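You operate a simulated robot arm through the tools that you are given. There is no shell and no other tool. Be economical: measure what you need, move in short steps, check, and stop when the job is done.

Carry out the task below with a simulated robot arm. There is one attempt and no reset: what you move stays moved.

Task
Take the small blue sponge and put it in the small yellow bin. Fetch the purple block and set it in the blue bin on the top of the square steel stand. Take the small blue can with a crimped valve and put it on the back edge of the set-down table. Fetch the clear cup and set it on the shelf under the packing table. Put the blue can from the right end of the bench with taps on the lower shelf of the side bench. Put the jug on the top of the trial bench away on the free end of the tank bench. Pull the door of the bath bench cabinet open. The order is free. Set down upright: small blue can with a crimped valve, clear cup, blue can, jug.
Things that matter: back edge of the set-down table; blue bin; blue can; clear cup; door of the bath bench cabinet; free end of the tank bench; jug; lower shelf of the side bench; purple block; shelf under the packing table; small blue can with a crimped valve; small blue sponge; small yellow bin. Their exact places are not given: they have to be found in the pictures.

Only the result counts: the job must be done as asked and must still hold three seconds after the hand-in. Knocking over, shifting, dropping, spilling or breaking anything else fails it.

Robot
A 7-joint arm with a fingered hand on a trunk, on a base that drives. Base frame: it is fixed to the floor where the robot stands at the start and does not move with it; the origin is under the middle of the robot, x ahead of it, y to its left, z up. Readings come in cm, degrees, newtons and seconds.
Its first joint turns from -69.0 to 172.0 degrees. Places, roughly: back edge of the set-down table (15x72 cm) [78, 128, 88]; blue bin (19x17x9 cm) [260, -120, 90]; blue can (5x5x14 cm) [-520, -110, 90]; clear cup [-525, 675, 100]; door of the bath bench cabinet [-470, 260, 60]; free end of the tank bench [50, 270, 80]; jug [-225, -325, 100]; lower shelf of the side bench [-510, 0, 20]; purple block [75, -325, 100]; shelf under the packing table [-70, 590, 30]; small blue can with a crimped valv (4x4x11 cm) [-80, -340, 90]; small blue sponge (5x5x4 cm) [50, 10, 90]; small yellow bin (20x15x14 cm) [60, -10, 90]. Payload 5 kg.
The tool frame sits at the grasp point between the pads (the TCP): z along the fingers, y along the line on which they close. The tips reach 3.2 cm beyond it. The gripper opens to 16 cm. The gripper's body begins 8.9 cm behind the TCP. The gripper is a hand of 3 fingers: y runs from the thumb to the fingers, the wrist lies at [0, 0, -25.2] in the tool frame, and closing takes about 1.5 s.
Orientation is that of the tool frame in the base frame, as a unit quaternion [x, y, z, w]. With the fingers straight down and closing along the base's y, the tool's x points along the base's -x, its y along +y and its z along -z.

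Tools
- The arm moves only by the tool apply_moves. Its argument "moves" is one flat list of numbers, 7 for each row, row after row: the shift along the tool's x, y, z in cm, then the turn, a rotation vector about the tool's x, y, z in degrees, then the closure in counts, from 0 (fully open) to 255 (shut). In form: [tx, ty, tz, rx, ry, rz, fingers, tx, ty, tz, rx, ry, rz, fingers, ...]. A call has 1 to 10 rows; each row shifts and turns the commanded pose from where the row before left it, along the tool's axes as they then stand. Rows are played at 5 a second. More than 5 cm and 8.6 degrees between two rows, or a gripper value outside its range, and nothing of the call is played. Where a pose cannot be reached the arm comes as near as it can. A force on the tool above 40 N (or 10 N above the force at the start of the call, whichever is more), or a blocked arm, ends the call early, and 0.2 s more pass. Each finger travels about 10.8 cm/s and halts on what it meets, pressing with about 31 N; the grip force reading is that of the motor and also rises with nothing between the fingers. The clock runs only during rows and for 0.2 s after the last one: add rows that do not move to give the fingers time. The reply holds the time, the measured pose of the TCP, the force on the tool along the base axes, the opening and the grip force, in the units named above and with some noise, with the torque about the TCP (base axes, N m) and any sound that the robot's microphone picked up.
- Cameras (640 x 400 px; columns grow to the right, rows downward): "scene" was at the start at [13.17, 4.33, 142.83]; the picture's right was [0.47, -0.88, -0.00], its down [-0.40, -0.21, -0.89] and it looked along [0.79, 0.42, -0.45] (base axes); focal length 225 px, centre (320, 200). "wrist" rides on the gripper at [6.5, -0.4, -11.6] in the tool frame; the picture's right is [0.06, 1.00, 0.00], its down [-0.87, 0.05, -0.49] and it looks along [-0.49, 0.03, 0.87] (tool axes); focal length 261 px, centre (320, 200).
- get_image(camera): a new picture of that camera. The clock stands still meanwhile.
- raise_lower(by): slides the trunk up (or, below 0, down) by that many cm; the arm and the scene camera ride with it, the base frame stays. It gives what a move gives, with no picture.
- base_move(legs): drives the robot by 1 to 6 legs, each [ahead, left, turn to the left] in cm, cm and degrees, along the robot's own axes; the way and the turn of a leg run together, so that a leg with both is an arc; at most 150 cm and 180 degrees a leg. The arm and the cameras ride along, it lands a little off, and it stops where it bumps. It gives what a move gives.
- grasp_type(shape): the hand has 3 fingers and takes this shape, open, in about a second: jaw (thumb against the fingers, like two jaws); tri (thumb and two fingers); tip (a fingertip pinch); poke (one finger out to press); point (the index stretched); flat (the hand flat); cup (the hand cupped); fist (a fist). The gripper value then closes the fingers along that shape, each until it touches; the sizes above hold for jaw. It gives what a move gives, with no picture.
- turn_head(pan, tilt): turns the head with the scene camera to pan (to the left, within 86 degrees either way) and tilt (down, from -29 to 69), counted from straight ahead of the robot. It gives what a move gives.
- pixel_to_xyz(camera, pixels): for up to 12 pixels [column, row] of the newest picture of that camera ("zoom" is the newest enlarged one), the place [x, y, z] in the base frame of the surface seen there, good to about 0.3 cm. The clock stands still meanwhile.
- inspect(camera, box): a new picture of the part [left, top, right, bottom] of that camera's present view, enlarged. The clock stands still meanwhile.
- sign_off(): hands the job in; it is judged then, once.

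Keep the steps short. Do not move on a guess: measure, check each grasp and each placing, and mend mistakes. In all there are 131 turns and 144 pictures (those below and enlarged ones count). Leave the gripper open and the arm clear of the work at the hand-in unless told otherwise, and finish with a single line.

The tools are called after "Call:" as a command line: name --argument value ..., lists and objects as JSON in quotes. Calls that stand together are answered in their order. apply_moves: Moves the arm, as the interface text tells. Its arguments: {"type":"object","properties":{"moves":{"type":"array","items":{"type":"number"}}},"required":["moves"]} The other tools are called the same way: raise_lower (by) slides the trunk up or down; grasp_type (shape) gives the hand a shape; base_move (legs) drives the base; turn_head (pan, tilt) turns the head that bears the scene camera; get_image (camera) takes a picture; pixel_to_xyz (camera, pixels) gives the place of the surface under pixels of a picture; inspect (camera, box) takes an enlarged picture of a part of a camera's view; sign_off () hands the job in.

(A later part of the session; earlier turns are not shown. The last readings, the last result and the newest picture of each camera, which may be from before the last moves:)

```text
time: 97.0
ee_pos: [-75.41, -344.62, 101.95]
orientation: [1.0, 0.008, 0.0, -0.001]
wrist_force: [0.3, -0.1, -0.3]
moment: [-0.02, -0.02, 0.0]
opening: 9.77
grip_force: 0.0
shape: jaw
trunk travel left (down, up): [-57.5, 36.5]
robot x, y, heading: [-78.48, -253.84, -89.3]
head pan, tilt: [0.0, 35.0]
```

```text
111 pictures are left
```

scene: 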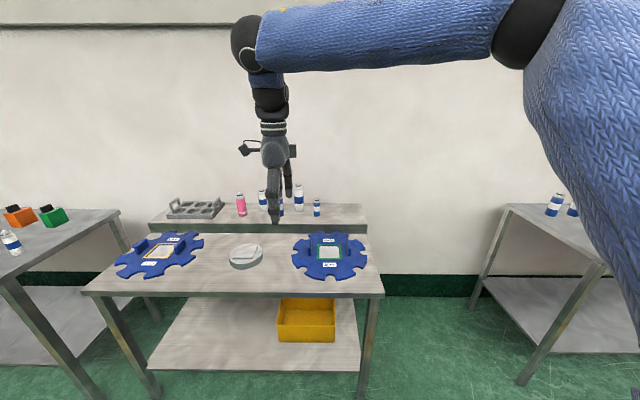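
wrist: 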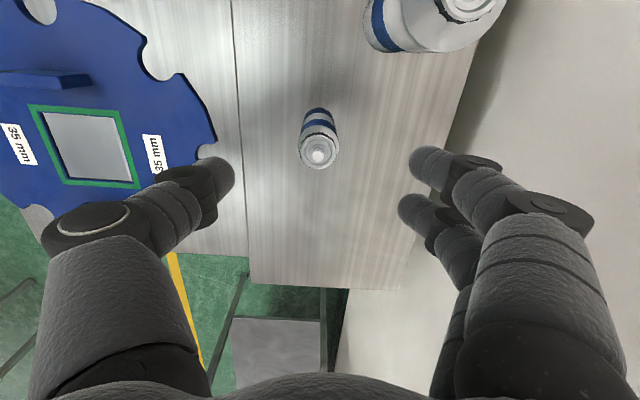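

It is well centred. I go down 12.6 cm, close, and lift 3 cm.

Call:
apply_moves --moves '[-0.2, 0, 4.2, 0, 0, 0, 100, 0, 0, 4.2, 0, 0, 0, 100, 0, 0, 4.2, 0, 0, 0, 100, 0, 0, 0, 0, 0, 0, 160, 0, 0, 0, 0, 0, 0, 225, 0, 0, 0, 0, 0, 0, 225, 0, 0, 0, 0, 0, 0, 225, 0, 0, 0, 0, 0, 0, 225, 0, 0, -3, 0, 0, 0, 225]'

Call:
get_image --camera "wrist"

```text
time: 99.0
ee_pos: [-75.62, -344.56, 92.68]
orientation: [1.0, 0.01, 0.0, -0.001]
wrist_force: [0.3, 0.2, 0.0]
moment: [-0.04, 0.06, 0.01]
opening: 2.4
grip_force: 31.1
shape: jaw
trunk travel left (down, up): [-57.5, 36.5]
robot x, y, heading: [-78.5, -253.37, -89.3]
head pan, tilt: [0.0, 35.0]
```

```text
110 pictures are left
```

wrist: 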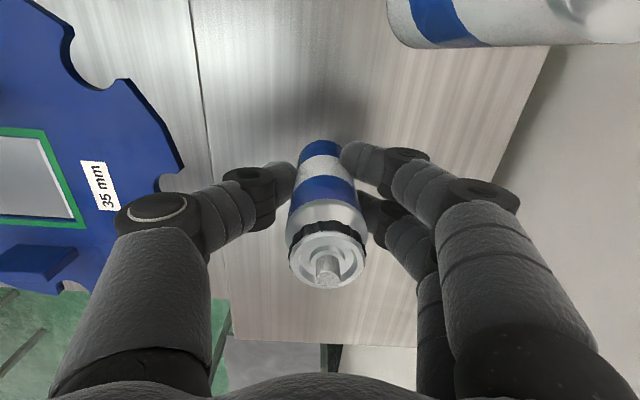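

The can looks held. I tighten, lift higher, and check that it came along.

Call:
apply_moves --moves '[0, 0, 0, 0, 0, 0, 245, 0, 0, -4.9, 0, 0, 0, 245, 0, 0, -4.9, 0, 0, 0, 245, 0, 0, -4.9, 0, 0, 0, 245, 0, 0, -4.9, 0, 0, 0, 245, 0, 0, -4.9, 0, 0, 0, 245, 0, -4.5, 0, 0, 0, 0, 245, 0, -4.5, 0, 0, 0, 0, 245, 0, -4.5, 0, 0, 0, 0, 245]'

Call:
inspect --camera "scene" --box '[240, 60, 400, 180]'

```text
time: 101.0
ee_pos: [-76.0, -331.17, 117.11]
orientation: [1.0, 0.007, 0.001, 0.0]
wrist_force: [0.1, -0.4, -0.6]
moment: [-0.02, -0.03, 0.01]
opening: 2.38
grip_force: 31.4
shape: jaw
trunk travel left (down, up): [-57.5, 36.5]
robot x, y, heading: [-78.71, -253.96, -89.3]
head pan, tilt: [0.0, 35.0]
```

```text
3.33 times, centred on (320, 120) of scene
```

zoom: 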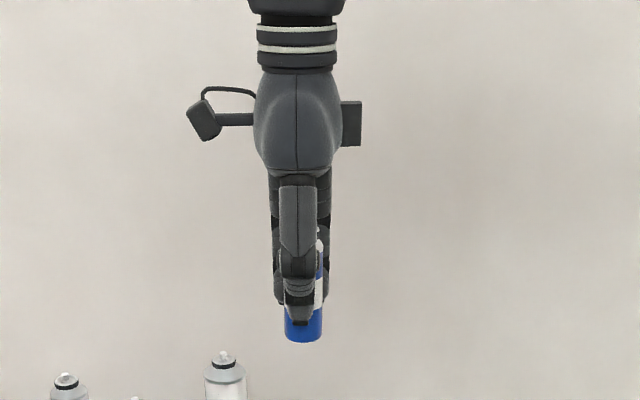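

The can is held, its bottom about 5.5 cm under the TCP. I drive back, turn to face +x, strafe part of the way to the set-down table, and look.

Call:
base_move --legs '[[-150, 0, 0], [-60, 0, 0], [0, 0, 90], [0, 90, 0]]'

Call:
turn_head --pan 35 --tilt 30

Call:
get_image --camera "scene"

```text
time: 119.5
ee_pos: [-4.45, 46.16, 117.0]
orientation: [0.704, 0.71, -0.001, -0.001]
wrist_force: [0.2, 0.8, 0.6]
moment: [-0.03, 0.04, 0.01]
opening: 2.32
grip_force: 31.1
shape: jaw
trunk travel left (down, up): [-57.5, 36.5]
robot x, y, heading: [-82.02, 43.92, 0.2]
head pan, tilt: [0.0, 35.0]
```

```text
time: 120.5
ee_pos: [-4.62, 46.1, 117.08]
orientation: [0.703, 0.711, -0.002, -0.001]
wrist_force: [0.1, -0.3, 0.2]
moment: [0.01, 0.0, 0.03]
opening: 2.36
grip_force: 30.7
shape: jaw
trunk travel left (down, up): [-57.5, 36.5]
robot x, y, heading: [-81.94, 43.85, 0.3]
head pan, tilt: [35.0, 30.0]
```

```text
108 pictures are left
```

scene: 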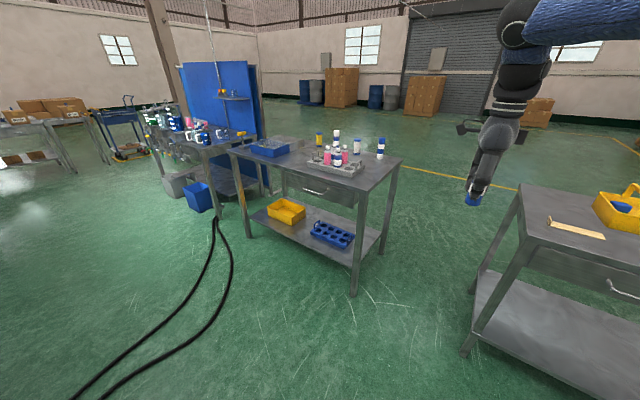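

Call:
pixel_to_xyz --camera "scene" --pixels '[[215, 230], [232, 265], [205, 330], [140, 370], [355, 292], [247, 235], [385, 250], [205, 260], [370, 190], [300, 190], [320, 147], [336, 142]]'

Call:
inspect --camera "scene" --box '[220, 110, 420, 220]'

```text
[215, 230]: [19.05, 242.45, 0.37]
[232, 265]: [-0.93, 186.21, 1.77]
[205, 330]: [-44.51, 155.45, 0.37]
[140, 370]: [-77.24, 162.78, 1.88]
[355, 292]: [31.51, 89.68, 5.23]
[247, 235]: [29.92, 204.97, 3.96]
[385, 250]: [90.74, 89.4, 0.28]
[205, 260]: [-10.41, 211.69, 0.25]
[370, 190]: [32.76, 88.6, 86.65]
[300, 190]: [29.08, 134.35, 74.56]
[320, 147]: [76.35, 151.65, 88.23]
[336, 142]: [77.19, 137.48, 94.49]
```

```text
3.20 times, centred on (320, 165) of scene
```

zoom: 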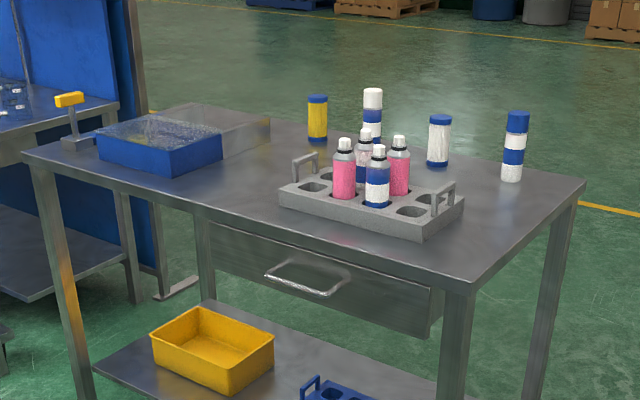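

The table spans x 30–90 and y 89–205, and the hoses stay beyond y≈150. I drive left and then ahead to stand at about (-14,107), the can carried well above the bottles.

Call:
base_move --legs '[[0, 63.5, 0], [66, 0, 0]]'

Call:
turn_head --pan 0 --tilt 38

Call:
get_image --camera "scene"

Call:
get_image --camera "wrist"

```text
time: 127.2
ee_pos: [60.45, 109.79, 116.86]
orientation: [0.703, 0.711, -0.001, -0.001]
wrist_force: [0.0, 0.0, -0.7]
moment: [-0.01, 0.02, 0.02]
opening: 2.33
grip_force: 31.2
shape: jaw
trunk travel left (down, up): [-57.5, 36.5]
robot x, y, heading: [-17.39, 107.21, 0.1]
head pan, tilt: [35.0, 30.0]
```

```text
time: 128.2
ee_pos: [60.45, 109.67, 117.04]
orientation: [0.703, 0.711, 0.0, -0.001]
wrist_force: [0.4, 0.0, -0.3]
moment: [-0.01, -0.01, 0.03]
opening: 2.33
grip_force: 30.7
shape: jaw
trunk travel left (down, up): [-57.5, 36.5]
robot x, y, heading: [-17.07, 107.14, 0.1]
head pan, tilt: [0.0, 38.0]
```

```text
106 pictures are left
```

scene: 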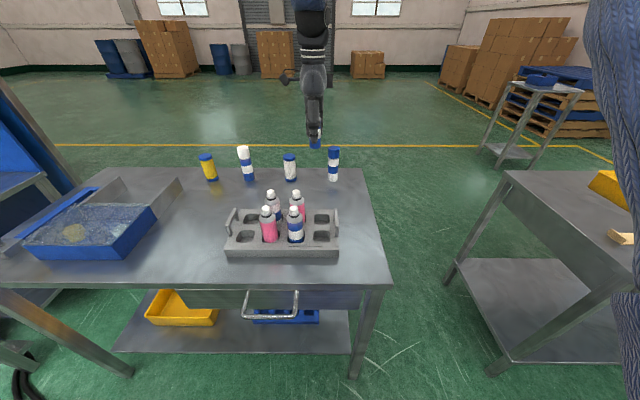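

```text
105 pictures are left
```

wrist: 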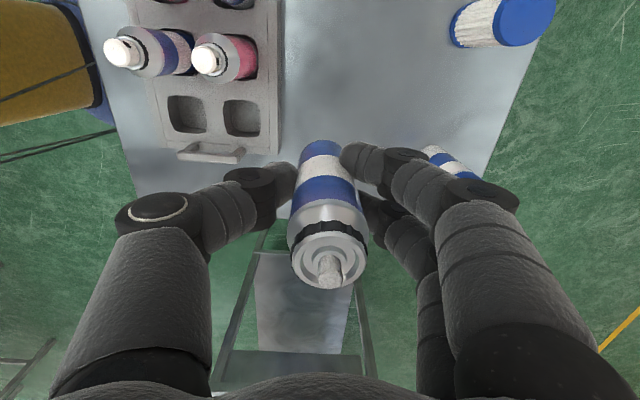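

I measure the two cans next to the planned spot and the table edge.

Call:
pixel_to_xyz --camera "scene" --pixels '[[290, 180], [284, 170], [296, 170], [333, 178], [328, 165], [339, 165], [333, 150], [312, 171], [312, 178], [312, 190], [290, 156], [300, 215]]'

```text
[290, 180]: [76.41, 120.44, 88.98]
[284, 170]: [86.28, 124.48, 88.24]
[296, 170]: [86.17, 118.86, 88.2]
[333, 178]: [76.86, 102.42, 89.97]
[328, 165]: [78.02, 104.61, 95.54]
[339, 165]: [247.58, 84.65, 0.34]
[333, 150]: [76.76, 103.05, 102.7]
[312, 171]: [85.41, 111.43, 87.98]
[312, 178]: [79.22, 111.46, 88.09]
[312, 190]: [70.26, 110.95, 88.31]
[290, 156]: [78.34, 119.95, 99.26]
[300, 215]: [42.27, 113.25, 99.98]
```

The midpoint is (78,111.3) and the table is at 88.1. I move over it and lower to just above the table.

Call:
apply_moves --moves '[0.36, 4.4, 0, 0, 0, 0, 245, 0.36, 4.4, 0, 0, 0, 0, 245, 0.36, 4.4, 0, 0, 0, 0, 245, 0.36, 4.4, 0, 0, 0, 0, 245, 0, 0, 4.5, 0, 0, 0, 245, 0, 0, 4.5, 0, 0, 0, 245, 0, 0, 4.5, 0, 0, 0, 245, 0, 0, 4.5, 0, 0, 0, 245, 0, 0, 4.5, 0, 0, 0, 245]'

Call:
inspect --camera "scene" --box '[260, 110, 380, 210]'

```text
time: 130.2
ee_pos: [77.89, 111.17, 94.21]
orientation: [0.704, 0.71, -0.001, -0.002]
wrist_force: [0.2, -0.8, -0.7]
moment: [0.01, 0.02, -0.01]
opening: 2.3
grip_force: 31.1
shape: jaw
trunk travel left (down, up): [-57.5, 36.5]
robot x, y, heading: [-17.12, 107.07, 0.4]
head pan, tilt: [0.0, 38.0]
```

```text
4.00 times, centred on (320, 160) of scene
```

zoom: 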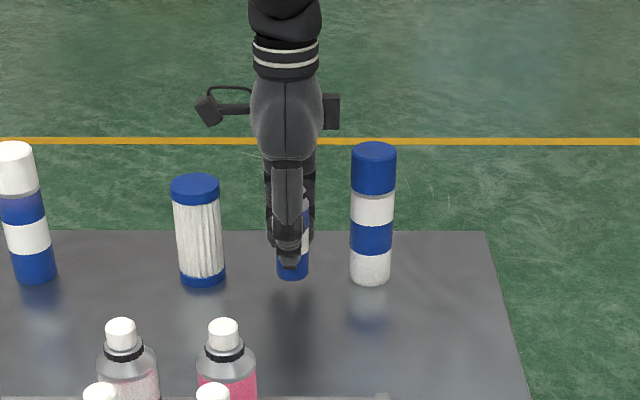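

I lower in small steps and watch the force for contact.

Call:
apply_moves --moves '[0, 0, 0.3, 0, 0, 0, 245, 0, 0, 0.3, 0, 0, 0, 245]'

Call:
inspect --camera "scene" --box '[300, 150, 350, 190]'

```text
time: 130.8
ee_pos: [77.89, 111.25, 93.8]
orientation: [0.703, 0.712, 0.0, 0.0]
wrist_force: [0.0, 0.1, -0.8]
moment: [-0.02, -0.05, -0.01]
opening: 2.33
grip_force: 30.8
shape: jaw
trunk travel left (down, up): [-57.5, 36.5]
robot x, y, heading: [-17.3, 107.56, 0.3]
head pan, tilt: [0.0, 38.0]
```

```text
10.00 times, centred on (325, 170) of scene
```

zoom: 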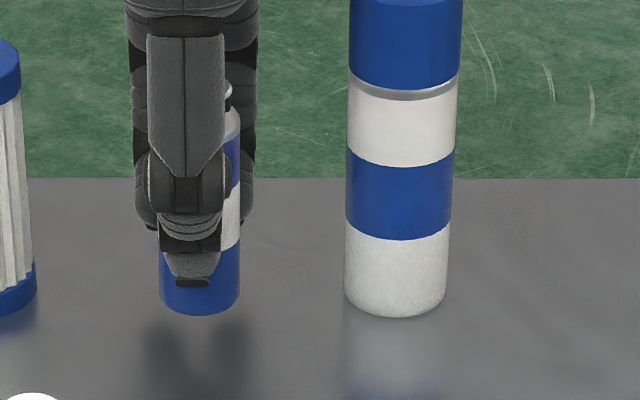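

Call:
apply_moves --moves '[0, 0, 0.3, 0, 0, 0, 245, 0, 0, 0.2, 0, 0, 0, 245]'

```text
time: 131.4
ee_pos: [77.79, 111.18, 93.47]
orientation: [0.703, 0.711, 0.0, -0.001]
wrist_force: [-0.4, 0.7, 14.2]
moment: [-0.04, -0.13, -0.01]
opening: 2.39
grip_force: 30.9
shape: jaw
trunk travel left (down, up): [-57.5, 36.5]
robot x, y, heading: [-17.29, 107.31, 0.2]
head pan, tilt: [0.0, 38.0]
```

That is contact (14 N). I ease up slightly, open slowly, and rise.

Call:
apply_moves --moves '[0, 0, -0.15, 0, 0, 0, 245, 0, 0, 0, 0, 0, 0, 205, 0, 0, 0, 0, 0, 0, 190, 0, 0, 0, 0, 0, 0, 150, 0, 0, 0, 0, 0, 0, 110, 0, 0, 0, 0, 0, 0, 110, 0, 0, -4, 0, 0, 0, 110, 0, 0, -4.5, 0, 0, 0, 110, 0, 0, -4.5, 0, 0, 0, 110, 0, 0, -4.5, 0, 0, 0, 110]'

Call:
inspect --camera "scene" --box '[260, 110, 380, 210]'

```text
time: 133.7
ee_pos: [77.95, 111.33, 111.17]
orientation: [0.703, 0.711, -0.001, 0.0]
wrist_force: [-0.3, 1.2, -0.4]
moment: [0.01, -0.02, -0.01]
opening: 9.05
grip_force: 0.1
shape: jaw
trunk travel left (down, up): [-57.5, 36.5]
robot x, y, heading: [-16.93, 107.47, 0.2]
head pan, tilt: [0.0, 38.0]
```

```text
4.00 times, centred on (320, 160) of scene
```

zoom: 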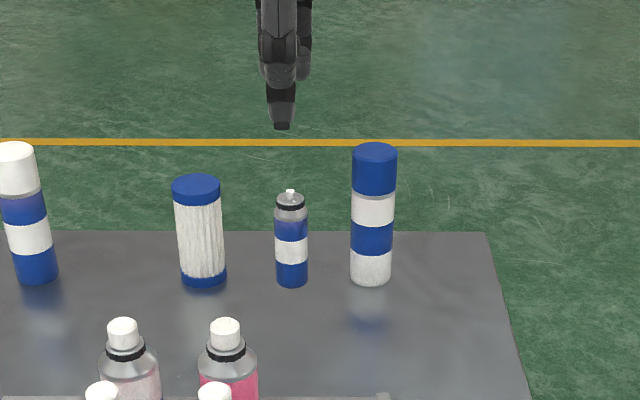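

The can stands upright among the others. I raise and retract the arm, then drive back towards the trial bench for the jug.

Call:
apply_moves --moves '[0, 0, -4.5, 0, 0, 0, 60, 0, 0, -4.5, 0, 0, 0, 60, 0, -5, 0, 0, 0, 0, 0, 0, -5, 0, 0, 0, 0, 0, 0, -5, 0, 0, 0, 0, 0, 0, -5, 0, 0, 0, 0, 0]'

Call:
base_move --legs '[[-70, 0, 0], [0, -150, 0], [0, 0, -90], [150, 0, 0], [35, 0, 0]]'

Call:
turn_head --pan -55 --tilt 25

Call:
get_image --camera "scene"

```text
time: 135.1
ee_pos: [57.74, 111.16, 120.06]
orientation: [0.703, 0.711, 0.0, -0.001]
wrist_force: [0.0, -0.8, 0.1]
moment: [0.01, -0.02, 0.02]
opening: 16.0
grip_force: 0.1
shape: jaw
trunk travel left (down, up): [-57.5, 36.5]
robot x, y, heading: [-17.51, 107.12, 0.3]
head pan, tilt: [0.0, 38.0]
```

```text
time: 158.7
ee_pos: [-101.21, -301.52, 119.89]
orientation: [1.0, -0.027, -0.001, -0.002]
wrist_force: [0.2, -0.2, -0.6]
moment: [0.01, 0.01, -0.01]
opening: 15.99
grip_force: 0.1
shape: jaw
trunk travel left (down, up): [-57.5, 36.5]
robot x, y, heading: [-100.16, -226.2, -93.3]
head pan, tilt: [0.0, 38.0]
```

```text
time: 159.9
ee_pos: [-101.21, -301.48, 119.99]
orientation: [1.0, -0.027, 0.0, -0.002]
wrist_force: [0.2, -0.1, 1.0]
moment: [-0.03, 0.01, 0.0]
opening: 15.96
grip_force: 0.0
shape: jaw
trunk travel left (down, up): [-57.5, 36.5]
robot x, y, heading: [-100.19, -226.27, -93.3]
head pan, tilt: [-55.0, 25.0]
```

```text
101 pictures are left
```

scene: 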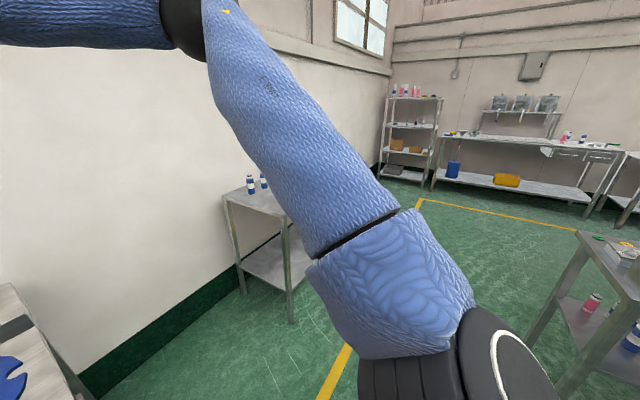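

Call:
pixel_to_xyz --camera "scene" --pixels '[[290, 320], [240, 290], [530, 345], [580, 235], [575, 380], [285, 215], [620, 300], [228, 197]]'

```text
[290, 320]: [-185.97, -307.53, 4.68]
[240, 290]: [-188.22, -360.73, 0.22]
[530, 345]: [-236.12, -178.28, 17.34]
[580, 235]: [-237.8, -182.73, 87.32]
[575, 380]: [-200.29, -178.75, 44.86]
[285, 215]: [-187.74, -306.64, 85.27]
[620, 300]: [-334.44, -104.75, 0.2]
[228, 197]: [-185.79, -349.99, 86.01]
```

The trial bench spans x<-186, y -307 to -360. The lane south of the other table (y -180) is wide enough, so I strafe right.

Call:
base_move --legs '[[0, 0, 3], [15, -115, 0]]'

Call:
turn_head --pan 0 --tilt 30

Call:
get_image --camera "scene"

```text
time: 166.2
ee_pos: [-211.02, -315.89, 120.09]
orientation: [1.0, 0.003, 0.0, -0.003]
wrist_force: [-0.4, 0.5, 0.2]
moment: [-0.02, -0.02, 0.01]
opening: 15.99
grip_force: 0.1
shape: jaw
trunk travel left (down, up): [-57.5, 36.5]
robot x, y, heading: [-214.16, -240.97, -90.0]
head pan, tilt: [-55.0, 25.0]
```

```text
time: 167.4
ee_pos: [-211.0, -315.99, 120.0]
orientation: [1.0, 0.002, 0.0, -0.002]
wrist_force: [-0.8, 0.0, 0.8]
moment: [-0.01, -0.03, -0.01]
opening: 15.99
grip_force: 0.1
shape: jaw
trunk travel left (down, up): [-57.5, 36.5]
robot x, y, heading: [-214.34, -240.81, -90.2]
head pan, tilt: [0.0, 30.0]
```

```text
100 pictures are left
```

scene: 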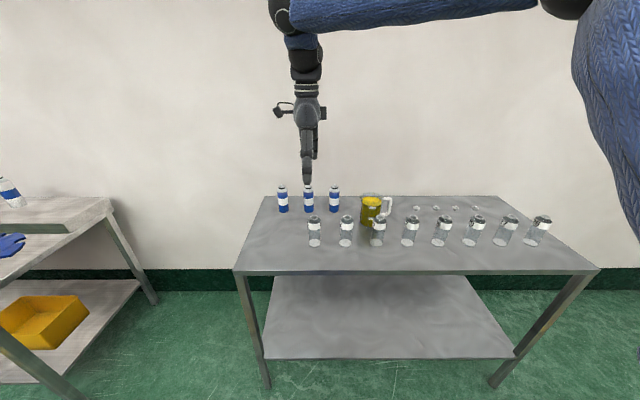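

The jug with yellow liquid is at (371,210), behind a row of glass vials. I zoom in and measure.

Call:
inspect --camera "scene" --box '[300, 170, 460, 270]'

Call:
pixel_to_xyz --camera "zoom" --pixels '[[280, 165], [275, 215], [295, 180], [330, 110], [353, 140], [300, 97], [245, 100], [180, 205], [315, 245], [312, 190], [430, 220], [355, 165]]'

```text
4.00 times, centred on (380, 220) of scene
```

zoom: 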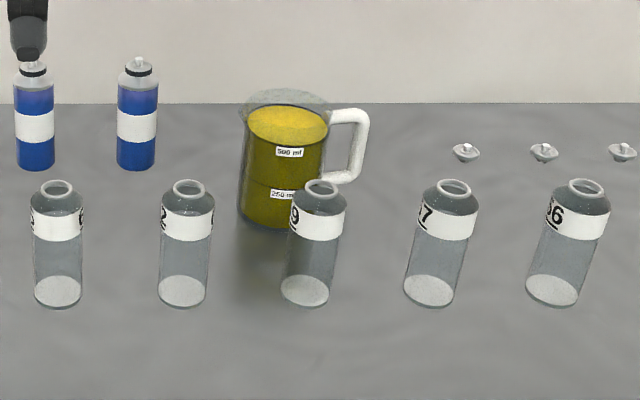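

```text
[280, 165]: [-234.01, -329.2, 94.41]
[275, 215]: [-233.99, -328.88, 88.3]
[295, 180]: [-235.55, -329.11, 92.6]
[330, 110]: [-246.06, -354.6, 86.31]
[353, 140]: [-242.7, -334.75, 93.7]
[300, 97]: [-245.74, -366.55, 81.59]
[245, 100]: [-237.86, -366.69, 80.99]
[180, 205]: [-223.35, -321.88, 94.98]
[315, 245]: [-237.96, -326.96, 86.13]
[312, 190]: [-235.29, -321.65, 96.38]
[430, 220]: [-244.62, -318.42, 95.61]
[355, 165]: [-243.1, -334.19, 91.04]
```

The jug's front face is at y≈-329, x≈-234, with its handle towards -x. It is full, and a vial stands close in front of it. I move closer and raise the trunk for a steeper view.

Call:
base_move --legs '[[14, -16, 0]]'

Call:
raise_lower --by 30

Call:
turn_head --pan 0 --tilt 50

Call:
get_image --camera "scene"

Call:
inspect --camera "scene" --box '[230, 100, 410, 220]'

```text
time: 169.1
ee_pos: [-227.28, -330.23, 119.98]
orientation: [1.0, 0.002, 0.002, -0.002]
wrist_force: [-1.0, -1.0, -1.4]
moment: [0.01, -0.05, -0.01]
opening: 16.0
grip_force: 0.0
shape: jaw
trunk travel left (down, up): [-57.5, 36.5]
robot x, y, heading: [-229.73, -255.24, -90.1]
head pan, tilt: [0.0, 30.0]
```

```text
time: 172.1
ee_pos: [-227.14, -330.15, 149.86]
orientation: [1.0, 0.0, 0.0, -0.002]
wrist_force: [-0.7, -0.2, -0.2]
moment: [-0.03, -0.01, -0.01]
opening: 15.98
grip_force: 0.1
shape: jaw
trunk travel left (down, up): [-87.5, 6.5]
robot x, y, heading: [-230.58, -254.69, -90.1]
head pan, tilt: [0.0, 30.0]
```

```text
time: 172.9
ee_pos: [-227.16, -330.04, 150.02]
orientation: [1.0, 0.002, 0.0, -0.002]
wrist_force: [0.8, -0.8, 0.3]
moment: [-0.02, -0.02, -0.03]
opening: 15.99
grip_force: 0.1
shape: jaw
trunk travel left (down, up): [-87.5, 6.5]
robot x, y, heading: [-230.3, -255.15, -90.1]
head pan, tilt: [0.0, 50.0]
```

```text
98 pictures are left
```

scene: 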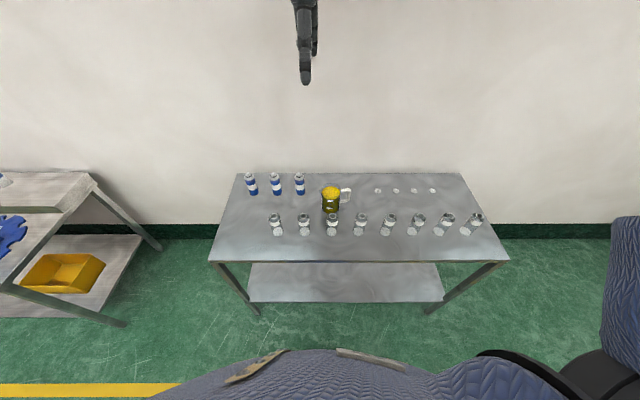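

```text
3.33 times, centred on (320, 160) of scene
```

zoom: 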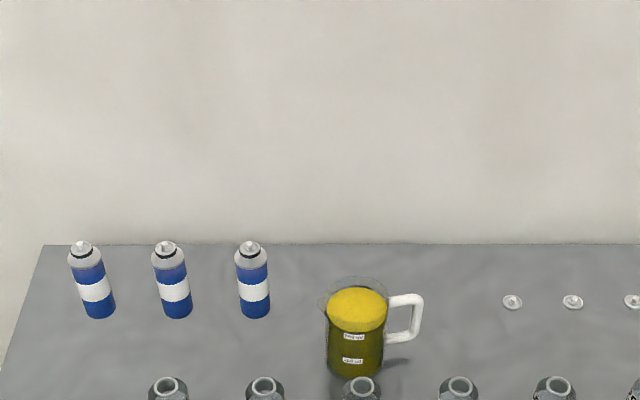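

Call:
inspect --camera "scene" --box '[280, 165, 390, 245]'

Call:
pixel_to_xyz --camera "zoom" --pixels '[[290, 150], [245, 150], [338, 145], [290, 125], [290, 250], [350, 145], [400, 140], [400, 200], [303, 285], [130, 285], [475, 285], [410, 170]]'

```text
5.00 times, centred on (335, 205) of scene
```

zoom: 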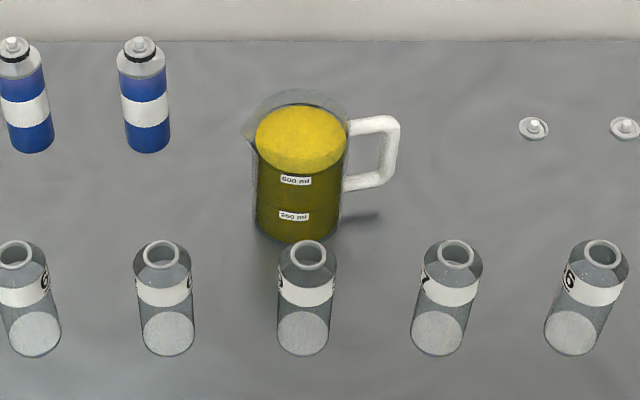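

```text
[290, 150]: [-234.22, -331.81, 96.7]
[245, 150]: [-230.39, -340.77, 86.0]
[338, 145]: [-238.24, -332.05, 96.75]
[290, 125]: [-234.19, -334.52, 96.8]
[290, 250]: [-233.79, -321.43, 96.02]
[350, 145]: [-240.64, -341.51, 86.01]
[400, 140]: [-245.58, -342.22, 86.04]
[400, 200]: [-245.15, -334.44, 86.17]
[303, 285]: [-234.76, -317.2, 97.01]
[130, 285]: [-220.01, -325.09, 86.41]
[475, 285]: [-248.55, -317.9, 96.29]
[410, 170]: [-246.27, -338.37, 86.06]
```

The jug's axis is near (-234.4,-333.2), radius ≈5, liquid top at 96.8, rim about 100.5. The vials' back faces are at about y -322, so a grip across y fits. I lower the trunk and place the hand above.

Call:
raise_lower --by -30

Call:
apply_moves --moves '[-3.6, 1.6, 0, 0, 0, 0, 20, -3.6, 1.6, 0, 0, 0, 0, 20, 0, 0, 2, 0, 0, 0, 20, 0, 0, 2, 0, 0, 0, 20]'

Call:
get_image --camera "wrist"

Call:
inspect --camera "scene" --box '[230, 40, 410, 160]'

```text
time: 175.9
ee_pos: [-227.08, -330.2, 119.94]
orientation: [1.0, 0.002, 0.0, -0.002]
wrist_force: [-0.1, -0.1, 0.2]
moment: [0.01, 0.0, -0.01]
opening: 15.97
grip_force: 0.1
shape: jaw
trunk travel left (down, up): [-57.5, 36.5]
robot x, y, heading: [-230.14, -255.08, -90.0]
head pan, tilt: [0.0, 50.0]
```

```text
time: 176.9
ee_pos: [-234.31, -333.18, 115.94]
orientation: [1.0, 0.003, 0.0, -0.002]
wrist_force: [-0.4, -0.1, -0.2]
moment: [0.03, 0.0, 0.01]
opening: 14.77
grip_force: 0.2
shape: jaw
trunk travel left (down, up): [-57.5, 36.5]
robot x, y, heading: [-230.53, -255.27, -90.2]
head pan, tilt: [0.0, 50.0]
```

```text
95 pictures are left
```

wrist: 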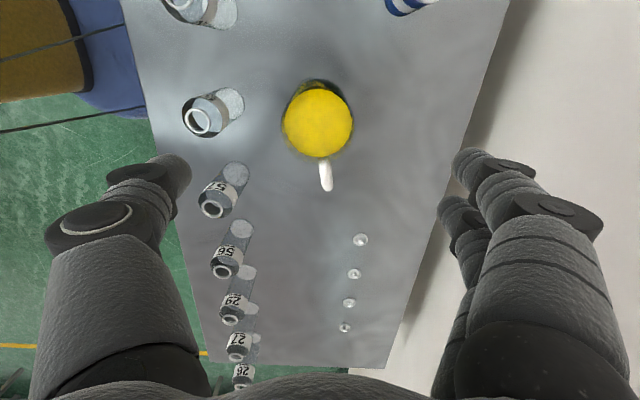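

```text
3.33 times, centred on (320, 100) of scene
```

zoom: 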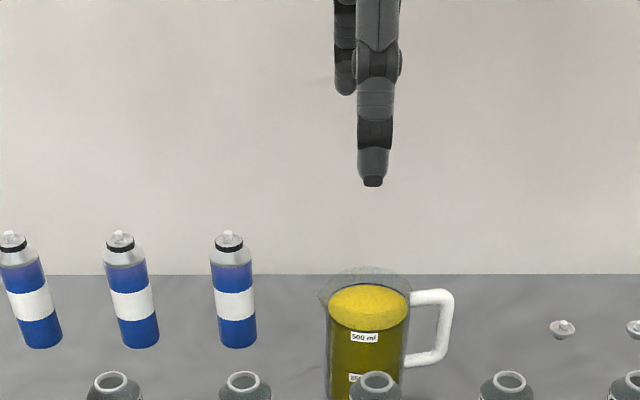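

Call:
pixel_to_xyz --camera "wrist" --pixels '[[288, 122], [349, 122], [318, 92], [320, 154], [198, 120], [215, 207], [327, 185], [232, 100]]'

```text
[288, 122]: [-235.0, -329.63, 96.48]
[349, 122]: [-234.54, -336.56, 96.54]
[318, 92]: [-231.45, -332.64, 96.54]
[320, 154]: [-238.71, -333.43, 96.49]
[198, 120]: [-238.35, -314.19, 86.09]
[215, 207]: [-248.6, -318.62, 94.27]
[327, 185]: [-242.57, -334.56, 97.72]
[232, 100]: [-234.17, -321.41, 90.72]
```

The jug's centre is (-234.9,-333.0). I nudge -0.5 cm, pre-close to about 13 cm, descend to z≈94, and check before closing.

Call:
apply_moves --moves '[-0.5, 0, 0, 0, 0, 0, 50, 0, 0, 4.4, 0, 0, 0, 50, 0, 0, 4.4, 0, 0, 0, 50, 0, 0, 4.4, 0, 0, 0, 50, 0, 0, 4.4, 0, 0, 0, 50, 0, 0, 4.4, 0, 0, 0, 50]'

Call:
get_image --camera "wrist"

Call:
inspect --camera "scene" --box '[250, 60, 410, 180]'

```text
time: 178.3
ee_pos: [-234.93, -333.47, 93.81]
orientation: [1.0, 0.001, 0.0, -0.002]
wrist_force: [-0.2, 0.1, -0.2]
moment: [0.03, -0.03, -0.01]
opening: 12.87
grip_force: 0.2
shape: jaw
trunk travel left (down, up): [-57.5, 36.5]
robot x, y, heading: [-230.08, -255.16, -89.9]
head pan, tilt: [0.0, 50.0]
```

```text
93 pictures are left
```

wrist: 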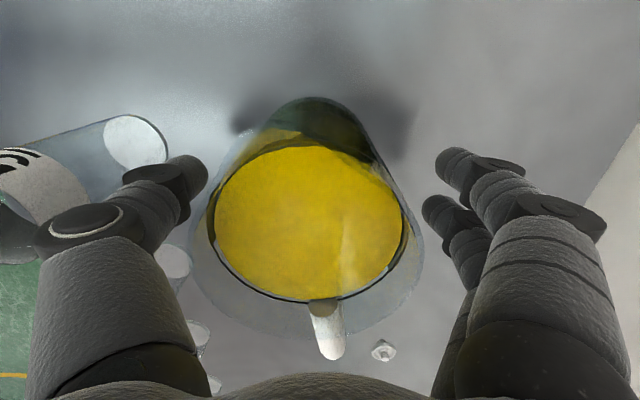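

```text
3.33 times, centred on (330, 120) of scene
```

zoom: 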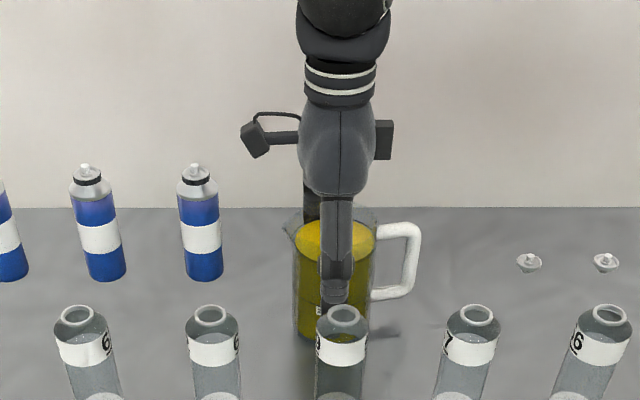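

The jug is between the fingers, the thumb clear of the vial. I centre by -0.4 cm and close slowly.

Call:
apply_moves --moves '[0, -0.4, 0, 0, 0, 0, 70, 0, 0, 0, 0, 0, 0, 90, 0, 0, 0, 0, 0, 0, 110, 0, 0, 0, 0, 0, 0, 130, 0, 0, 0, 0, 0, 0, 150, 0, 0, 0, 0, 0, 0, 170, 0, 0, 0, 0, 0, 0, 190, 0, 0, 0, 0, 0, 0, 190, 0, 0, 0, 0, 0, 0, 190]'

Call:
get_image --camera "wrist"

```text
time: 180.3
ee_pos: [-234.8, -332.8, 94.03]
orientation: [1.0, 0.001, 0.0, -0.001]
wrist_force: [0.6, -0.5, -0.1]
moment: [-0.05, -0.03, 0.03]
opening: 7.18
grip_force: 30.9
shape: jaw
trunk travel left (down, up): [-57.5, 36.5]
robot x, y, heading: [-230.17, -255.07, -89.9]
head pan, tilt: [0.0, 50.0]
```

```text
91 pictures are left
```

wrist: 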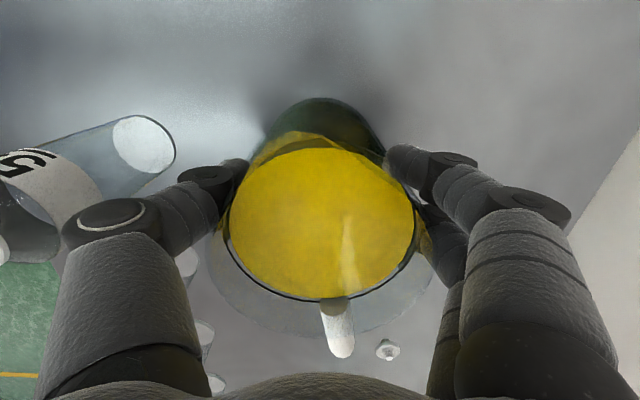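

The jug is gripped (7.2 cm). I lift slowly, straight up.

Call:
apply_moves --moves '[0, 0, -0.5, 0, 0, 0, 190, 0, 0, -1, 0, 0, 0, 190, 0, 0, -1.5, 0, 0, 0, 190, 0, 0, -2, 0, 0, 0, 190, 0, 0, -2, 0, 0, 0, 190, 0, 0, -2, 0, 0, 0, 190, 0, 0, -2, 0, 0, 0, 190, 0, 0, -2, 0, 0, 0, 190, 0, 0, -1, 0, 0, 0, 190, 0, 0, -0.5, 0, 0, 0, 190]'

Call:
inspect --camera "scene" --box '[230, 20, 410, 180]'

```text
time: 182.5
ee_pos: [-234.82, -332.96, 108.33]
orientation: [1.0, 0.002, 0.0, -0.001]
wrist_force: [-0.6, 0.4, -5.9]
moment: [0.06, -0.1, -0.01]
opening: 7.16
grip_force: 31.3
shape: jaw
trunk travel left (down, up): [-57.5, 36.5]
robot x, y, heading: [-230.2, -254.92, -89.9]
head pan, tilt: [0.0, 50.0]
```

```text
2.50 times, centred on (320, 100) of scene
```

zoom: 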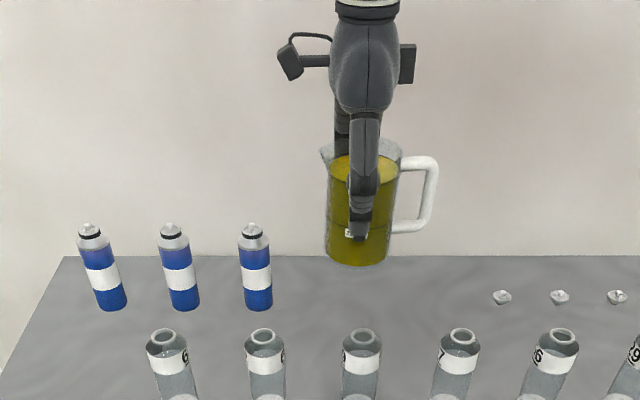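

The jug is lifted, upright. I raise it 10 cm more, then drive left and back out towards the tank bench.

Call:
apply_moves --moves '[0, 0, -0.7, 0, 0, 0, 190, 0, 0, -1.5, 0, 0, 0, 190, 0, 0, -2, 0, 0, 0, 190, 0, 0, -2, 0, 0, 0, 190, 0, 0, -2, 0, 0, 0, 190, 0, 0, -1.2, 0, 0, 0, 190, 0, 0, -0.6, 0, 0, 0, 190]'

Call:
base_move --legs '[[0, 100, 0], [0, 60, 0], [-120, 0, 0], [-120, 0, 0]]'

Call:
get_image --camera "wrist"

```text
time: 184.1
ee_pos: [-234.88, -332.95, 118.38]
orientation: [1.0, 0.002, 0.0, -0.002]
wrist_force: [0.3, 0.9, -6.5]
moment: [0.03, -0.12, 0.01]
opening: 7.17
grip_force: 31.4
shape: jaw
trunk travel left (down, up): [-57.5, 36.5]
robot x, y, heading: [-230.27, -254.85, -90.0]
head pan, tilt: [0.0, 50.0]
```

```text
time: 203.7
ee_pos: [-71.36, -94.89, 118.45]
orientation: [1.0, 0.007, 0.0, -0.002]
wrist_force: [0.5, -0.5, -5.7]
moment: [0.0, -0.1, 0.02]
opening: 7.16
grip_force: 31.1
shape: jaw
trunk travel left (down, up): [-57.5, 36.5]
robot x, y, heading: [-67.46, -17.06, -89.6]
head pan, tilt: [0.0, 50.0]
```

```text
89 pictures are left
```

wrist: 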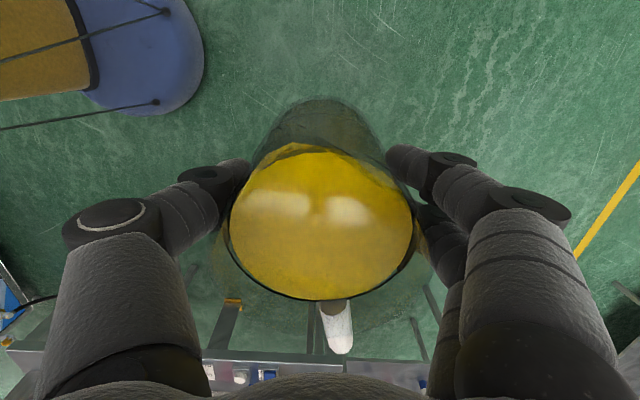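

The jug is still full and upright. I turn to face +y and look at the tank bench, hoses and machines.

Call:
base_move --legs '[[0, 0, 90], [0, 0, 89.6]]'

Call:
turn_head --pan -15 --tilt 20

Call:
get_image --camera "scene"

Call:
turn_head --pan 45 --tilt 20

Call:
get_image --camera "scene"

```text
time: 211.7
ee_pos: [-61.1, 60.81, 118.48]
orientation: [0.011, 1.0, -0.002, -0.001]
wrist_force: [0.1, -0.2, -5.5]
moment: [-0.01, 0.1, 0.03]
opening: 7.06
grip_force: 30.6
shape: jaw
trunk travel left (down, up): [-57.5, 36.5]
robot x, y, heading: [-67.44, -17.37, 88.4]
head pan, tilt: [0.0, 50.0]
```

```text
time: 212.6
ee_pos: [-60.99, 60.74, 118.51]
orientation: [0.01, 1.0, -0.002, 0.0]
wrist_force: [0.4, 0.0, -5.3]
moment: [-0.06, 0.16, 0.0]
opening: 7.05
grip_force: 31.3
shape: jaw
trunk travel left (down, up): [-57.5, 36.5]
robot x, y, heading: [-67.61, -17.06, 88.7]
head pan, tilt: [-15.0, 20.0]
```

```text
88 pictures are left
```

scene: 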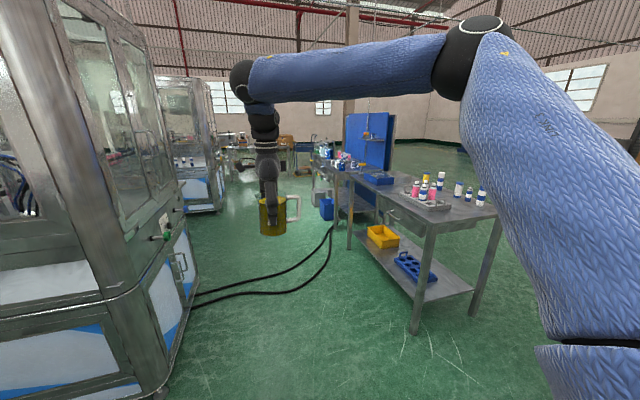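

```text
time: 213.9
ee_pos: [-60.98, 60.83, 118.35]
orientation: [0.011, 1.0, -0.003, 0.0]
wrist_force: [-0.7, -0.2, -5.6]
moment: [-0.01, 0.12, 0.01]
opening: 7.05
grip_force: 31.1
shape: jaw
trunk travel left (down, up): [-57.5, 36.5]
robot x, y, heading: [-67.45, -16.79, 88.8]
head pan, tilt: [45.0, 20.0]
```

```text
87 pictures are left
```

scene: 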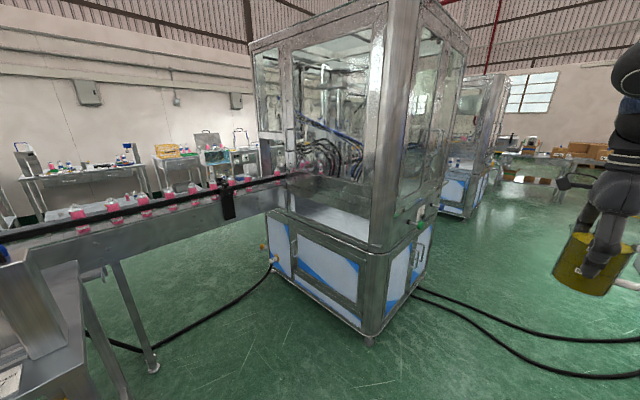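

I check the robot's own footprint from the last wrist picture (the blue disc at (200,60)) and measure the hoses and passages.

Call:
pixel_to_xyz --camera "wrist" --pixels '[[201, 60], [150, 110], [185, 95], [130, 20], [90, 60]]'

Call:
pixel_to_xyz --camera "scene" --pixels '[[415, 290], [460, 345], [370, 335], [560, 375], [150, 365], [270, 265], [420, 215], [440, 215], [200, 330], [620, 330]]'

```text
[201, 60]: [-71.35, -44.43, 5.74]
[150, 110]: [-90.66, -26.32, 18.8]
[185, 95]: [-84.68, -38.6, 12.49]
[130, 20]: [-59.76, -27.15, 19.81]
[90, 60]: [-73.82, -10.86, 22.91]
```

```text
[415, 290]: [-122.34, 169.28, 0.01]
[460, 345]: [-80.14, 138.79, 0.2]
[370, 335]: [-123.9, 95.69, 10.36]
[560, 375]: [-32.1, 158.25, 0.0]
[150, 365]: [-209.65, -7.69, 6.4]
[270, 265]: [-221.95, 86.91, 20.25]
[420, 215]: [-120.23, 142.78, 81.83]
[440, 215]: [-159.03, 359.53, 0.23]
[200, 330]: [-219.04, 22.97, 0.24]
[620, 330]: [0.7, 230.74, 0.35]
```

The base radius is about 28 cm, and the gap between the two tables (y 20 to 89) leaves about 6 cm on each side at y≈54. To avoid the hoses I go through there to the east side. First I turn to heading 0 and line up.

Call:
base_move --legs '[[0, 0, -88.7], [0, 71, 0]]'

Call:
turn_head --pan 0 --tilt 40

Call:
get_image --camera "scene"

```text
time: 221.7
ee_pos: [12.14, 47.11, 118.34]
orientation: [0.718, 0.696, -0.002, -0.001]
wrist_force: [-0.7, 1.2, -5.3]
moment: [0.1, 0.03, 0.03]
opening: 7.0
grip_force: 30.7
shape: jaw
trunk travel left (down, up): [-57.5, 36.5]
robot x, y, heading: [-65.42, 54.23, -1.9]
head pan, tilt: [45.0, 20.0]
```

```text
time: 222.8
ee_pos: [12.24, 47.01, 118.47]
orientation: [0.718, 0.696, -0.001, -0.002]
wrist_force: [0.4, 0.3, -5.2]
moment: [0.12, 0.04, 0.01]
opening: 7.02
grip_force: 30.9
shape: jaw
trunk travel left (down, up): [-57.5, 36.5]
robot x, y, heading: [-65.32, 54.51, -2.1]
head pan, tilt: [0.0, 40.0]
```

```text
86 pictures are left
```

scene: 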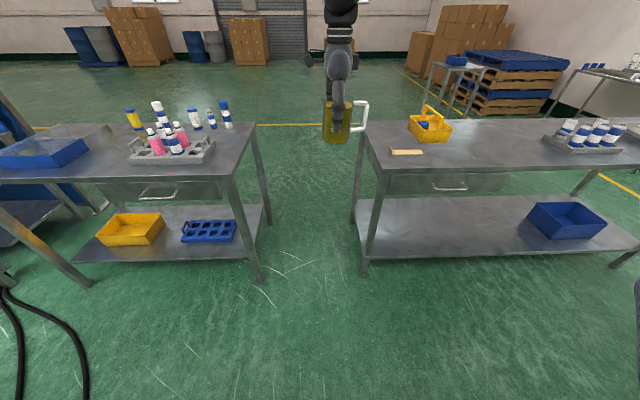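

Call:
pixel_to_xyz --camera "scene" --pixels '[[257, 280], [268, 222], [362, 270], [354, 220], [370, 165], [236, 175], [256, 128], [365, 128]]'

```text
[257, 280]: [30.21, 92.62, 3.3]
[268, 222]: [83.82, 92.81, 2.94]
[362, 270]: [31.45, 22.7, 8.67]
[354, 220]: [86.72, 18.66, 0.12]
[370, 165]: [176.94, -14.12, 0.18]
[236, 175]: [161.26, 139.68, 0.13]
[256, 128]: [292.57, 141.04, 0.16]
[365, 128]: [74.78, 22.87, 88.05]
```

The gap runs from y≈23 to 89, centre 56. I straighten, then go in stages.

Call:
base_move --legs '[[0, 1.5, 2.1], [62, 0, 0]]'

```text
time: 226.6
ee_pos: [74.66, 50.84, 118.39]
orientation: [0.707, 0.707, -0.002, -0.002]
wrist_force: [-0.1, 0.7, -4.8]
moment: [0.1, 0.07, -0.02]
opening: 7.0
grip_force: 31.1
shape: jaw
trunk travel left (down, up): [-57.5, 36.5]
robot x, y, heading: [-3.42, 55.5, -0.4]
head pan, tilt: [0.0, 40.0]
```

Call:
base_move --legs '[[0, 0.5, 0.4], [60, 0.3, 0]]'

Call:
base_move --legs '[[80, 0, 0], [0, 0, 90]]'

Call:
turn_head --pan 30 --tilt 20

Call:
get_image --camera "scene"

```text
time: 230.3
ee_pos: [134.74, 52.56, 118.35]
orientation: [0.703, 0.711, -0.002, -0.002]
wrist_force: [0.2, 0.1, -6.2]
moment: [0.15, 0.05, 0.01]
opening: 6.98
grip_force: 31.4
shape: jaw
trunk travel left (down, up): [-57.5, 36.5]
robot x, y, heading: [56.67, 56.89, 0.2]
head pan, tilt: [0.0, 40.0]
```

```text
time: 238.4
ee_pos: [141.63, 134.38, 118.37]
orientation: [0.005, 1.0, -0.001, 0.001]
wrist_force: [0.0, -0.1, -4.8]
moment: [0.01, 0.07, -0.01]
opening: 6.92
grip_force: 31.0
shape: jaw
trunk travel left (down, up): [-57.5, 36.5]
robot x, y, heading: [136.16, 56.47, 88.9]
head pan, tilt: [0.0, 40.0]
```

```text
time: 239.3
ee_pos: [141.56, 134.44, 118.4]
orientation: [0.006, 1.0, -0.002, 0.0]
wrist_force: [-0.2, 0.0, -5.1]
moment: [-0.02, 0.13, 0.03]
opening: 6.92
grip_force: 31.3
shape: jaw
trunk travel left (down, up): [-57.5, 36.5]
robot x, y, heading: [135.77, 56.63, 89.2]
head pan, tilt: [30.0, 20.0]
```

```text
85 pictures are left
```

scene: 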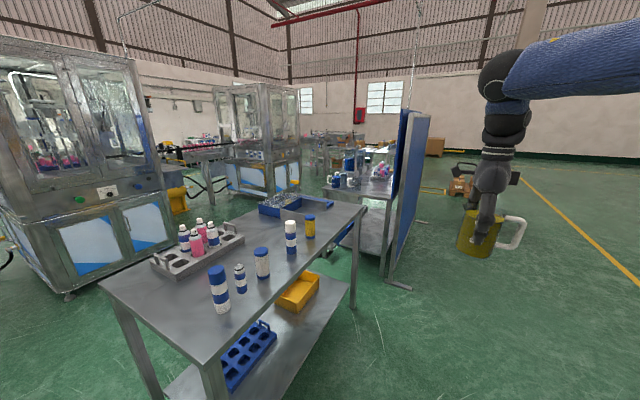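

Call:
pixel_to_xyz --camera "scene" --pixels '[[410, 288], [420, 222], [460, 192], [440, 190], [378, 200], [345, 185], [330, 190], [430, 130]]'

Call:
get_image --camera "wrist"

```text
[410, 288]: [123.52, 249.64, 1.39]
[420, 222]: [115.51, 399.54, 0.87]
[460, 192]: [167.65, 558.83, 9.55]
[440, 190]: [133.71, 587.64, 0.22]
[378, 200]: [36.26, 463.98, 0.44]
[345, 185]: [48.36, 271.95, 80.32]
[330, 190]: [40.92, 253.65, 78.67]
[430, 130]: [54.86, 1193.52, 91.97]
```

```text
84 pictures are left
```

wrist: 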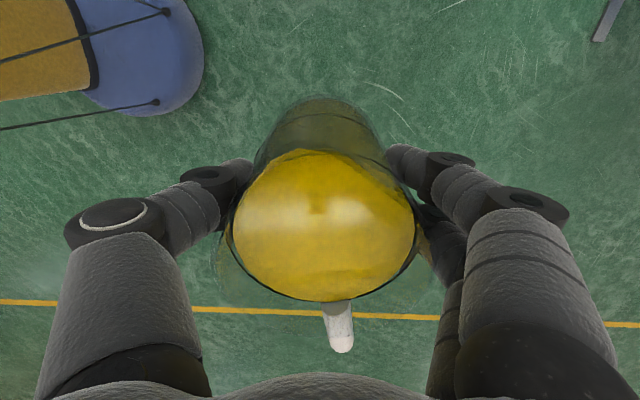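

The jug is fine. The panel's feet reach x≈123, so I shift right before driving north past them.

Call:
base_move --legs '[[0, -32, 0], [150, 0, 0], [150, 0, 0], [95, 0, 0]]'

Call:
turn_head --pan 80 --tilt 20

Call:
get_image --camera "scene"

```text
time: 260.0
ee_pos: [186.15, 526.97, 118.29]
orientation: [0.016, 1.0, -0.003, 0.0]
wrist_force: [-0.4, 0.3, -6.8]
moment: [-0.05, 0.14, -0.03]
opening: 6.96
grip_force: 31.3
shape: jaw
trunk travel left (down, up): [-57.5, 36.5]
robot x, y, heading: [178.26, 449.25, 87.5]
head pan, tilt: [30.0, 20.0]
```

```text
time: 261.2
ee_pos: [186.32, 526.92, 118.34]
orientation: [0.017, 1.0, -0.001, 0.0]
wrist_force: [-0.2, -0.5, -5.9]
moment: [-0.05, 0.11, -0.02]
opening: 6.94
grip_force: 30.9
shape: jaw
trunk travel left (down, up): [-57.5, 36.5]
robot x, y, heading: [178.53, 449.55, 87.7]
head pan, tilt: [80.0, 20.0]
```

```text
83 pictures are left
```

scene: 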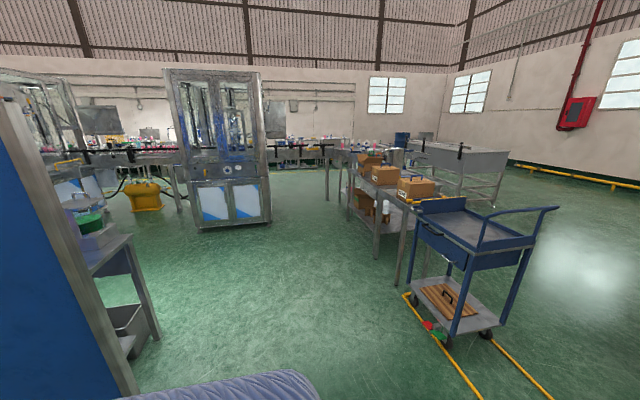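

Call:
pixel_to_xyz --camera "scene" --pixels '[[158, 338], [270, 222], [190, 228], [400, 285], [408, 300], [130, 395], [375, 258], [450, 340], [90, 240], [330, 200], [400, 205]]'

Call:
inspect --camera "scene" --box '[260, 120, 460, 300]'

```text
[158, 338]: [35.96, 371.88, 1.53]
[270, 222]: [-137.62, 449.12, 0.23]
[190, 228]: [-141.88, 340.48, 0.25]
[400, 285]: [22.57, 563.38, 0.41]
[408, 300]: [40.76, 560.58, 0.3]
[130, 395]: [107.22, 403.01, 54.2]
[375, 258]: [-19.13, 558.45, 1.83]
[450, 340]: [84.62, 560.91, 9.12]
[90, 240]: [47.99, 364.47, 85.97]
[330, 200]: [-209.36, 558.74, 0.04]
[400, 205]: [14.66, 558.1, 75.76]
```

```text
2.22 times, centred on (360, 210) of scene
```

zoom: 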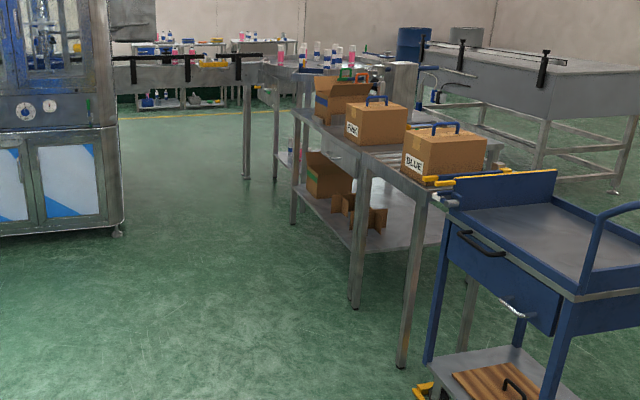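

There is a clear lane (y≈405 to 558) between the tank bench and the packing table. I strafe west along it, turn to face +x, and go south in front of the tank bench.

Call:
base_move --legs '[[0, 0, 2.3], [0, 120, 0], [0, 113, 0], [0, 0, -90], [0, -90, 0]]'

Call:
turn_head --pan -35 --tilt 28

Call:
get_image --camera "scene"

```text
time: 281.4
ee_pos: [16.01, 350.78, 118.32]
orientation: [0.725, 0.689, -0.001, -0.001]
wrist_force: [0.5, -0.9, -5.4]
moment: [0.14, 0.03, 0.0]
opening: 6.84
grip_force: 31.6
shape: jaw
trunk travel left (down, up): [-57.5, 36.5]
robot x, y, heading: [-61.79, 359.79, -3.4]
head pan, tilt: [80.0, 20.0]
```

```text
time: 283.3
ee_pos: [15.99, 350.81, 118.28]
orientation: [0.725, 0.688, -0.001, -0.001]
wrist_force: [-0.2, -0.5, -5.6]
moment: [0.13, 0.04, 0.0]
opening: 6.86
grip_force: 31.5
shape: jaw
trunk travel left (down, up): [-57.5, 36.5]
robot x, y, heading: [-61.59, 359.91, -3.1]
head pan, tilt: [-35.0, 28.0]
```

```text
81 pictures are left
```

scene: 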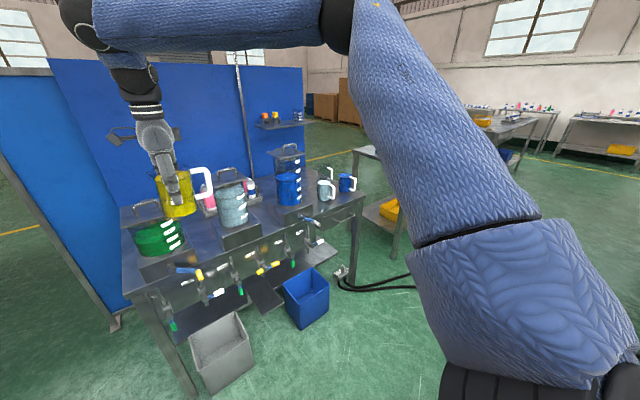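

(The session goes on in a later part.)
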